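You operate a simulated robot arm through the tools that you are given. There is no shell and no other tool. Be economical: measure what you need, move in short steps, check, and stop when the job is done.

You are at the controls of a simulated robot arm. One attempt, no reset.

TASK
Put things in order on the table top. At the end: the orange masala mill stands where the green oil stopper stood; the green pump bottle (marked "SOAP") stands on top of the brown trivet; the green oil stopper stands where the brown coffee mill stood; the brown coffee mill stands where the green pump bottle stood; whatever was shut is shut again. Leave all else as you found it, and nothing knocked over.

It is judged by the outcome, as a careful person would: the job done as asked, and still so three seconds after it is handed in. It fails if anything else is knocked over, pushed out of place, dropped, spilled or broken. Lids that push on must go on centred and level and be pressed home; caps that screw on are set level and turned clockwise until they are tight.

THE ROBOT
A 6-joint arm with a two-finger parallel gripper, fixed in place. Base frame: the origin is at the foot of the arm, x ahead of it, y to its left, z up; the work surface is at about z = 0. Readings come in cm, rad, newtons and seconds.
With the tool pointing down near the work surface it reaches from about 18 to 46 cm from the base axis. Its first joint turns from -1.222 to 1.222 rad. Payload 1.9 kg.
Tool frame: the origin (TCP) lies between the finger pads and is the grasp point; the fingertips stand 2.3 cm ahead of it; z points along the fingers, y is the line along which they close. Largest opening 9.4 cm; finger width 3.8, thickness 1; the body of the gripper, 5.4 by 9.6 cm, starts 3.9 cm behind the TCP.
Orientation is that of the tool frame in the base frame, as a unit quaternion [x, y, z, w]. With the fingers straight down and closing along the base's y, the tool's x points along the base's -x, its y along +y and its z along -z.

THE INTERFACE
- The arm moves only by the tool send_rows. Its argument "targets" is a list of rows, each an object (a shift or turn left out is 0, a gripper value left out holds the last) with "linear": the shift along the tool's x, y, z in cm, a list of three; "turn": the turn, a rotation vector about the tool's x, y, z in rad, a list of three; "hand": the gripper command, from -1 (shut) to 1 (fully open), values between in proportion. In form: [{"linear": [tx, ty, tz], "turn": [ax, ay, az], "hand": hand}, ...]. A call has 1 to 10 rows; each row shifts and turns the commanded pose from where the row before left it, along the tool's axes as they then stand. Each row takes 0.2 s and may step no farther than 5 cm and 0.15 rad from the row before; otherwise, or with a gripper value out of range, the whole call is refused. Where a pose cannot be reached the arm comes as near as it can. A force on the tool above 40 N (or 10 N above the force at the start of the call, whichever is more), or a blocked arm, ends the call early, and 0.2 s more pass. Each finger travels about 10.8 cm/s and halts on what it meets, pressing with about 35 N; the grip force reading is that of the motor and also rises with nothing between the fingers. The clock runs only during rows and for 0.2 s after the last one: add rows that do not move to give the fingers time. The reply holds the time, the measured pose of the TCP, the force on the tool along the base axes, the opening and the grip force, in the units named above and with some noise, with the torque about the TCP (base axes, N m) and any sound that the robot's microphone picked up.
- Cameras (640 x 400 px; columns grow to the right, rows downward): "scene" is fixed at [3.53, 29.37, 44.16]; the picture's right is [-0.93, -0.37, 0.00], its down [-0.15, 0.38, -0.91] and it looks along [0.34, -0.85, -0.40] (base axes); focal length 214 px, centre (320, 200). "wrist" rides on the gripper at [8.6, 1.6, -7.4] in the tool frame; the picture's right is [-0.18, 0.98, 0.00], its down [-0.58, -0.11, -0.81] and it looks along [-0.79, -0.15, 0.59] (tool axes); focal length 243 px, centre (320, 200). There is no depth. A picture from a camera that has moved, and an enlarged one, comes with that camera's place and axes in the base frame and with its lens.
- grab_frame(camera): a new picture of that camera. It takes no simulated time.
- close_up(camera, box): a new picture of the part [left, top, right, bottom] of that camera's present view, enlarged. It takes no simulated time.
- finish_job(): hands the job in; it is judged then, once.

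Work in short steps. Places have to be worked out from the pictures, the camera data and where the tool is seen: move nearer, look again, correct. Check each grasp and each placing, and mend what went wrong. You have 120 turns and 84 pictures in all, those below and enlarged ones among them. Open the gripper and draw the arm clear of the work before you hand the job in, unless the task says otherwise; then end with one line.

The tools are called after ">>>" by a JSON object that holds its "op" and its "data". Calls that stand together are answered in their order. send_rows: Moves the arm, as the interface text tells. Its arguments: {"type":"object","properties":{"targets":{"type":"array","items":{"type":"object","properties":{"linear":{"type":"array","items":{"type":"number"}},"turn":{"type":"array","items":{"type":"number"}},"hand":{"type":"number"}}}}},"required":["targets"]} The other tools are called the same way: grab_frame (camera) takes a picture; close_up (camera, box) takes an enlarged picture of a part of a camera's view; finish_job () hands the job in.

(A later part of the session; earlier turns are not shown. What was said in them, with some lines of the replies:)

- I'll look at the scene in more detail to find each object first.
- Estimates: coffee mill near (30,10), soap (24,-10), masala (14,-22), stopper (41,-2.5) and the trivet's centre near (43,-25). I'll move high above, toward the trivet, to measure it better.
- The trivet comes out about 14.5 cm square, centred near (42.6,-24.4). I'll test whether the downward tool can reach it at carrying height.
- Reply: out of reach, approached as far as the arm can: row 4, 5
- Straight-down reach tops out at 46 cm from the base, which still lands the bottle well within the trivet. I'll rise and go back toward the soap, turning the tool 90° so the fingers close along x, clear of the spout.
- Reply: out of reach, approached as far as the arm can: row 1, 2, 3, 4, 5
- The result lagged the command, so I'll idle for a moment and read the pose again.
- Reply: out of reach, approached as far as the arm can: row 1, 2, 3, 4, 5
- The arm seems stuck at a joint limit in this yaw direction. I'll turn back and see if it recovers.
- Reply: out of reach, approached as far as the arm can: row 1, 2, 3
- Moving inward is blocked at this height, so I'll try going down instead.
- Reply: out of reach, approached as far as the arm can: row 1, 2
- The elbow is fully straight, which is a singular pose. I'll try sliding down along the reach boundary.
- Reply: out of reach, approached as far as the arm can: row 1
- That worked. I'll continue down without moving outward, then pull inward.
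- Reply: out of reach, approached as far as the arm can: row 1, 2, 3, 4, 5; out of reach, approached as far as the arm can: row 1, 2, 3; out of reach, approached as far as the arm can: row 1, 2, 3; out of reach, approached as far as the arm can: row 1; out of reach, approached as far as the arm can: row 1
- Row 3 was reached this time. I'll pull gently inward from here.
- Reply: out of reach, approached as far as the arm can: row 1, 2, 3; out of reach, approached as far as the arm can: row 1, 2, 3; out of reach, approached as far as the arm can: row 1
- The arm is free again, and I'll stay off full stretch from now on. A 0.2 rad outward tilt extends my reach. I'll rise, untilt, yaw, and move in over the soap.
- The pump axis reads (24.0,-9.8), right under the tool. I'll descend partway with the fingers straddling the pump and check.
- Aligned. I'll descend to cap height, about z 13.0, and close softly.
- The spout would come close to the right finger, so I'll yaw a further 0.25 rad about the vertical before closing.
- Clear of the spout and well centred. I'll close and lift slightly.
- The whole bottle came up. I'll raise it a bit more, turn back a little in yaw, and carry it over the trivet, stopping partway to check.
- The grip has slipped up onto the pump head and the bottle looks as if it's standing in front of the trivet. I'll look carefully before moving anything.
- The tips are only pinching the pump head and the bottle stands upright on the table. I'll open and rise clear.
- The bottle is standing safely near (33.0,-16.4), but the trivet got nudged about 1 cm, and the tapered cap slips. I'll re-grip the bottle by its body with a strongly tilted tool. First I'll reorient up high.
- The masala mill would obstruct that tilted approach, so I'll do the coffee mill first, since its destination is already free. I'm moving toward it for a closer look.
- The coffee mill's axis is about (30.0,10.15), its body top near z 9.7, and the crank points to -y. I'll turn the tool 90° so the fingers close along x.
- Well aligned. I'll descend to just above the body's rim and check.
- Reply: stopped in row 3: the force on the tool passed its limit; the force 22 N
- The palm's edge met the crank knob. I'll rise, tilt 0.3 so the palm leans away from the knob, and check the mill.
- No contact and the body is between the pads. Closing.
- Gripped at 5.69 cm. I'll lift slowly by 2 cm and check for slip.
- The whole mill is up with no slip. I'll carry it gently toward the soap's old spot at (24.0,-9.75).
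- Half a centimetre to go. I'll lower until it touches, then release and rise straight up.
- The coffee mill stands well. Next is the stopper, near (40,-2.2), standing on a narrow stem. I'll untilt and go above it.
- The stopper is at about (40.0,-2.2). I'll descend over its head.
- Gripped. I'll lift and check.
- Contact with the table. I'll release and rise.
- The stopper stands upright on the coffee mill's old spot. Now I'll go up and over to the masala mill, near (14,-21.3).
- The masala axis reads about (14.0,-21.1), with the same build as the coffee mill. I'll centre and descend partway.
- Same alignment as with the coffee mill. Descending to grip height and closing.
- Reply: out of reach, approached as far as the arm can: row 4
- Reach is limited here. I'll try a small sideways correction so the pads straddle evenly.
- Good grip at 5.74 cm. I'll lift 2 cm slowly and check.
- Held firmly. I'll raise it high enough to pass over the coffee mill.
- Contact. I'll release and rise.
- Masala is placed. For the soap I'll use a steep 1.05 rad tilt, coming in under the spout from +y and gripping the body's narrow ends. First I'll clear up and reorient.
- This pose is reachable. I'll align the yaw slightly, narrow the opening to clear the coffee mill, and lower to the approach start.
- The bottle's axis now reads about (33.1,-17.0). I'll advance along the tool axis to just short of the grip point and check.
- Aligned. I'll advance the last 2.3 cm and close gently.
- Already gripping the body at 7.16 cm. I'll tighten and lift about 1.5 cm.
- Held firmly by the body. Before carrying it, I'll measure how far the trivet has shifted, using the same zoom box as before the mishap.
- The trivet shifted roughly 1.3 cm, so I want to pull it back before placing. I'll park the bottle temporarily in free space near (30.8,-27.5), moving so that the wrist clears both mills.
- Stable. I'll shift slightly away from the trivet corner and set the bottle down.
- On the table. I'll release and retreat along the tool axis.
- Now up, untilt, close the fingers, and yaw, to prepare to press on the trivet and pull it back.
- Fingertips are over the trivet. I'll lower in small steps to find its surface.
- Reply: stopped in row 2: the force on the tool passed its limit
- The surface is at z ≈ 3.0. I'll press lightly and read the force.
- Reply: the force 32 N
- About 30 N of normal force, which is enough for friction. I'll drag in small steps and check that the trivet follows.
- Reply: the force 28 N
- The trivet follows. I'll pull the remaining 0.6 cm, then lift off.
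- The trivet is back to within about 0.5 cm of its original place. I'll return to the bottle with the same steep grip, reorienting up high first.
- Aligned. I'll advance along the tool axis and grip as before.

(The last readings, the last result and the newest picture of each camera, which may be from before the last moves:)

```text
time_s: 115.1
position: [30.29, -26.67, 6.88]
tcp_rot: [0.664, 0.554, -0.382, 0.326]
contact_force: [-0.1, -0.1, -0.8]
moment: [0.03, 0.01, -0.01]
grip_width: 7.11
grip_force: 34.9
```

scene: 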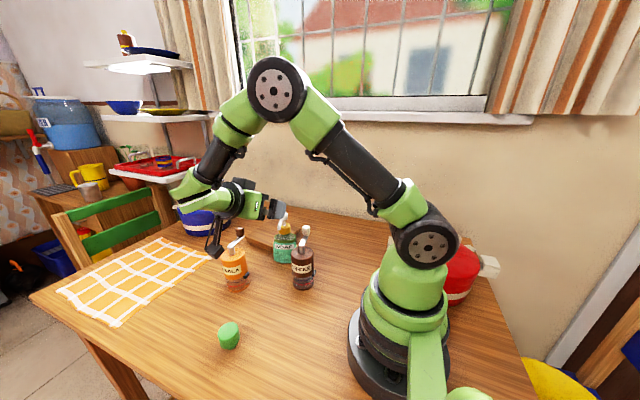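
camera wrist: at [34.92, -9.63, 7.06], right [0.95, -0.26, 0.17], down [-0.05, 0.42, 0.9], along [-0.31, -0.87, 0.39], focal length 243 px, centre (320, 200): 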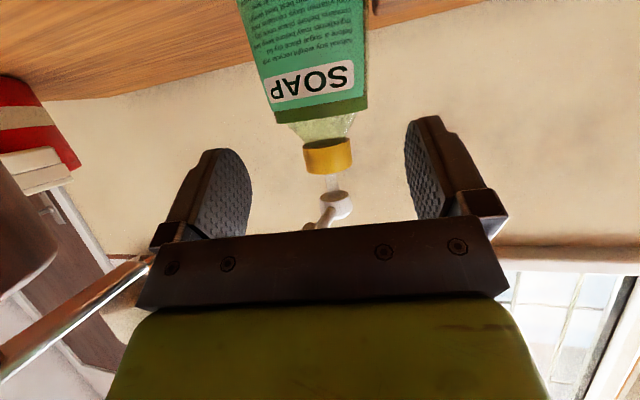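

Gripped again at 7.11. I'll lift 5 cm slowly, then swing about the wrist toward the trivet.

>>> {"op": "send_rows", "data": {"targets": [{"linear": [-0.43, 0, -0.25]}, {"linear": [-0.87, 0, -0.5]}, {"linear": [-0.87, 0, -0.5]}, {"linear": [-0.87, 0, -0.5]}, {"linear": [-0.87, 0, -0.5]}, {"linear": [-0.43, 0, -0.25]}, {}]}}

>>> {"op": "send_rows", "data": {"targets": [{"linear": [0, 1.31, 0], "turn": [-0.0815, 0, -0.0468]}, {"linear": [0, 1.31, 0], "turn": [-0.0815, 0, -0.0468]}, {"linear": [0, 1.31, 0], "turn": [-0.0815, 0, -0.0468]}, {"linear": [0, 1.31, 0], "turn": [-0.0815, 0, -0.0468]}, {"linear": [0, 1.31, 0], "turn": [-0.0815, 0, -0.0468]}, {}]}}

>>> {"op": "close_up", "data": {"camera": "scene", "box": [200, 160, 360, 290]}}

```text
time_s: 116.7
position: [30.18, -26.55, 11.89]
tcp_rot: [0.664, 0.554, -0.381, 0.326]
contact_force: [-0.3, 0.1, -3.8]
moment: [0.02, 0.01, -0.02]
grip_width: 7.14
grip_force: 34.6
```

```text
time_s: 118.1
position: [36.67, -26.53, 11.99]
tcp_rot: [0.516, 0.693, -0.296, 0.407]
contact_force: [-0.3, -0.2, -2.8]
moment: [0.02, -0.02, -0.02]
grip_width: 7.13
grip_force: 35.1
```

```text
3.08 times, centred on (280, 225) of scene
camera zoom: at [3.53, 29.37, 44.16], right [-0.93, -0.37, 0.0], down [-0.15, 0.38, -0.91], along [0.34, -0.85, -0.4], focal length 660 px, centre (443, 123)
```

zoom: 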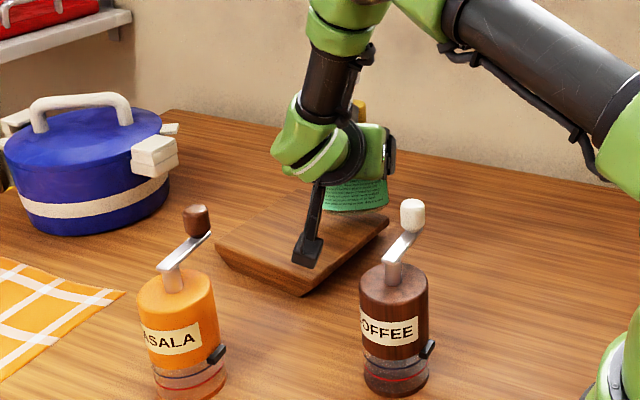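

Steady. Three more swing steps, then I'll check.

>>> {"op": "send_rows", "data": {"targets": [{"linear": [0, 1.31, 0], "turn": [-0.0815, 0, -0.0468]}, {"linear": [0, 1.31, 0], "turn": [-0.0815, 0, -0.0468]}, {"linear": [0, 1.31, 0], "turn": [-0.0815, 0, -0.0468]}, {}]}}

>>> {"op": "close_up", "data": {"camera": "scene", "box": [200, 160, 360, 290]}}

```text
time_s: 119.1
position: [40.29, -25.0, 11.95]
tcp_rot: [0.412, 0.759, -0.237, 0.446]
contact_force: [1.0, 0.0, -3.3]
moment: [0.05, 0.03, 0.0]
grip_width: 7.16
grip_force: 34.8
```

```text
3.08 times, centred on (280, 225) of scene
camera zoom: at [3.53, 29.37, 44.16], right [-0.93, -0.37, 0.0], down [-0.15, 0.38, -0.91], along [0.34, -0.85, -0.4], focal length 660 px, centre (443, 123)
```

zoom: 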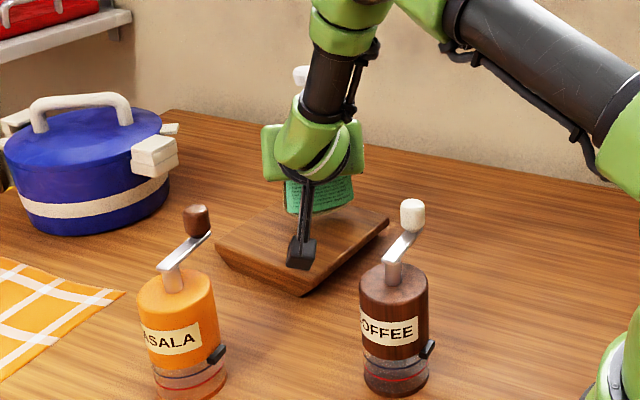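

I'll shift about 2 cm to centre it over the trivet, then lower most of the way.

>>> {"op": "send_rows", "data": {"targets": [{"linear": [0.29, 0.85, -0.5]}, {"linear": [0.29, 0.85, -0.5]}, {}, {"linear": [0.69, 0, 0.4]}, {"linear": [0.52, 0, 0.3]}, {}]}}

>>> {"op": "close_up", "data": {"camera": "scene", "box": [220, 180, 330, 270]}}

```text
time_s: 120.5
position: [41.08, -23.11, 10.61]
tcp_rot: [0.413, 0.758, -0.238, 0.445]
contact_force: [0.2, -0.4, -4.5]
moment: [0.01, 0.01, 0.01]
grip_width: 7.13
grip_force: 35.1
```

```text
4.44 times, centred on (275, 225) of scene
camera zoom: at [3.53, 29.37, 44.16], right [-0.93, -0.37, 0.0], down [-0.15, 0.38, -0.91], along [0.34, -0.85, -0.4], focal length 953 px, centre (520, 89)
```

zoom: 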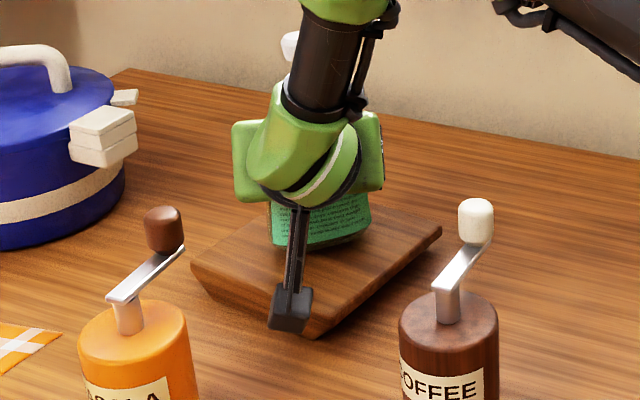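

The bottle is nicely centred over the trivet, with about 0.7 cm to go. Lowering slowly to contact.

>>> {"op": "send_rows", "data": {"targets": [{"linear": [0.26, 0, 0.15]}, {"linear": [0.17, 0, 0.1]}, {"linear": [0.13, 0, 0.075]}, {}]}}

```text
time_s: 121.5
position: [40.98, -23.23, 9.86]
tcp_rot: [0.413, 0.759, -0.237, 0.444]
contact_force: [0.2, -1.0, -3.5]
moment: [0.04, 0.01, -0.02]
grip_width: 7.13
grip_force: 34.6
```

>>> {"op": "send_rows", "data": {"targets": [{"linear": [0.09, 0, 0.05]}, {"linear": [0.09, 0, 0.05]}, {}]}}

```text
time_s: 122.3
position: [41.11, -23.22, 9.85]
tcp_rot: [0.412, 0.757, -0.237, 0.448]
contact_force: [-3.0, 1.1, 13.6]
moment: [-0.22, -0.02, -0.04]
grip_width: 7.13
grip_force: 35.6
```

Contact made. I'll ease off, open, and retreat along the tool axis.

>>> {"op": "send_rows", "data": {"targets": [{"linear": [-0.07, 0, -0.04]}, {"hand": 0.6}, {"hand": 0.85}, {}, {"linear": [0, 0, -2]}, {"linear": [0, 0, -2.5]}, {"linear": [0, 0, -2.5]}, {"linear": [-2.6, 0, -1.5]}, {"linear": [-3.4, 0, -2]}, {}]}}

>>> {"op": "grab_frame", "data": {"camera": "scene"}}

>>> {"op": "close_up", "data": {"camera": "scene", "box": [200, 170, 360, 300]}}

```text
time_s: 124.5
position: [37.73, -18.08, 20.09]
tcp_rot: [0.412, 0.759, -0.237, 0.444]
contact_force: [0.3, 0.5, -1.1]
moment: [0.0, 0.0, 0.01]
grip_width: 8.69
grip_force: 0.0
```

```text
12 pictures are left
```

scene: 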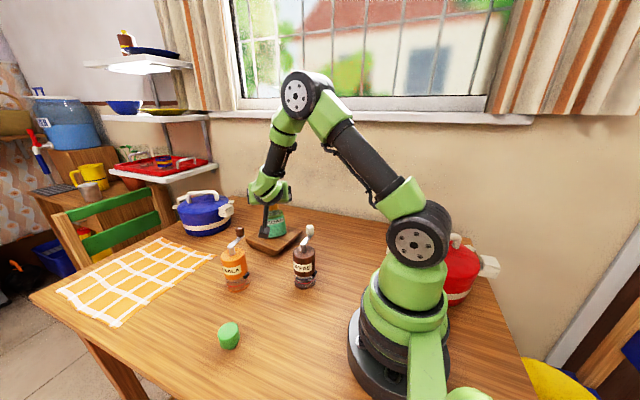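

```text
3.08 times, centred on (280, 235) of scene
camera zoom: at [3.53, 29.37, 44.16], right [-0.93, -0.37, 0.0], down [-0.15, 0.38, -0.91], along [0.34, -0.85, -0.4], focal length 660 px, centre (443, 92)
```

zoom: 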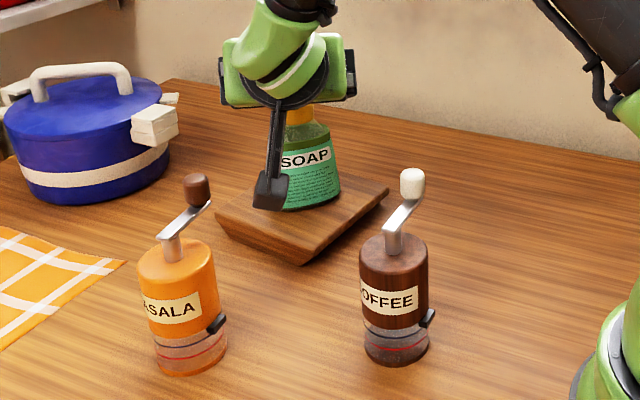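

The bottle stands centred on the trivet. I'll withdraw the arm up and away.

>>> {"op": "send_rows", "data": {"targets": [{"linear": [-3.4, 0, -2]}, {"linear": [1.5, 0, -2.6]}, {"linear": [1.5, 0, -2.6]}, {"linear": [1.5, 0, -2.6], "turn": [0, 0.15, 0]}, {"turn": [0, 0.15, 0]}, {"turn": [0, 0.15, 0]}, {"turn": [0, 0.15, 0]}, {"turn": [0, 0.15, 0]}, {"turn": [0, 0.15, 0], "hand": 1}, {}]}}

>>> {"op": "close_up", "data": {"camera": "scene", "box": [180, 160, 360, 310]}}

>>> {"op": "grab_frame", "data": {"camera": "wrist"}}

```text
time_s: 126.7
position: [32.66, -10.35, 24.06]
tcp_rot: [0.474, 0.877, -0.033, 0.07]
contact_force: [0.0, -0.4, -0.3]
moment: [-0.02, -0.01, 0.0]
grip_width: 9.43
grip_force: 0.1
```

```text
2.67 times, centred on (270, 235) of scene
camera zoom: at [3.53, 29.37, 44.16], right [-0.93, -0.37, 0.0], down [-0.15, 0.38, -0.91], along [0.34, -0.85, -0.4], focal length 572 px, centre (453, 107)
```

zoom: 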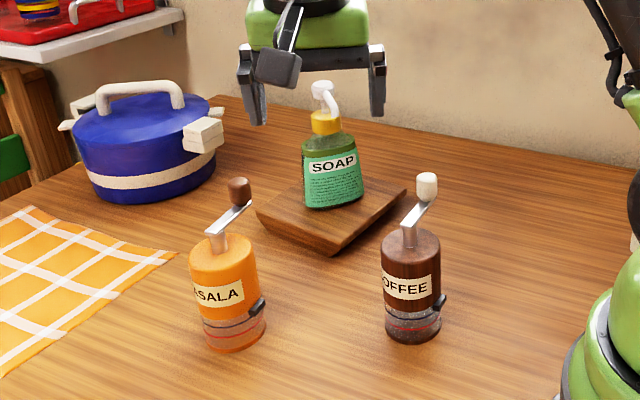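

```text
9 pictures are left
camera wrist: at [28.72, -1.55, 30.11], right [0.92, 0.38, 0.04], down [0.15, -0.44, 0.89], along [0.36, -0.81, -0.46], focal length 243 px, centre (320, 200)
```

wrist: 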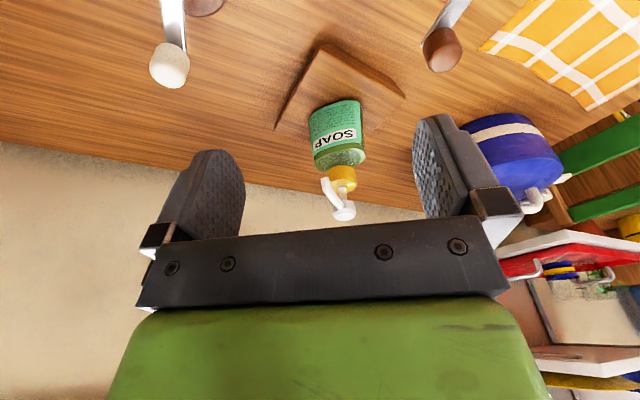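

Everything stands as asked and the gripper is open. One last rise clear of the work.

>>> {"op": "send_rows", "data": {"targets": [{"linear": [1, 0, -4]}, {"linear": [3, 0, -2]}, {}, {}]}}

>>> {"op": "grab_frame", "data": {"camera": "scene"}}

```text
time_s: 127.7
position: [30.0, -6.17, 29.31]
tcp_rot: [0.475, 0.877, -0.034, 0.071]
contact_force: [0.5, 0.5, 0.5]
moment: [0.0, 0.01, -0.02]
grip_width: 9.39
grip_force: 0.1
```

```text
8 pictures are left
```

scene: 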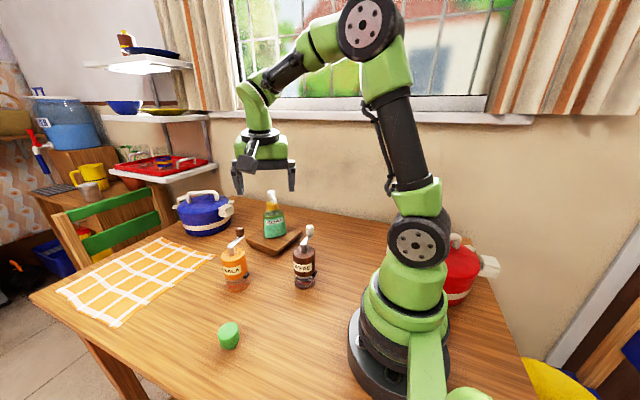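

All the items are in place and upright, and the arm is clear. Handing in.

>>> {"op": "finish_job", "data": {}}

```text
The job is handed in.
```

The four items stand where you asked, upright, and the job is handed in. I knocked the trivet about 1.4 cm out of place when the soap bottle slipped from the gripper (it stayed upright), then pulled it back to within about 0.5 cm.
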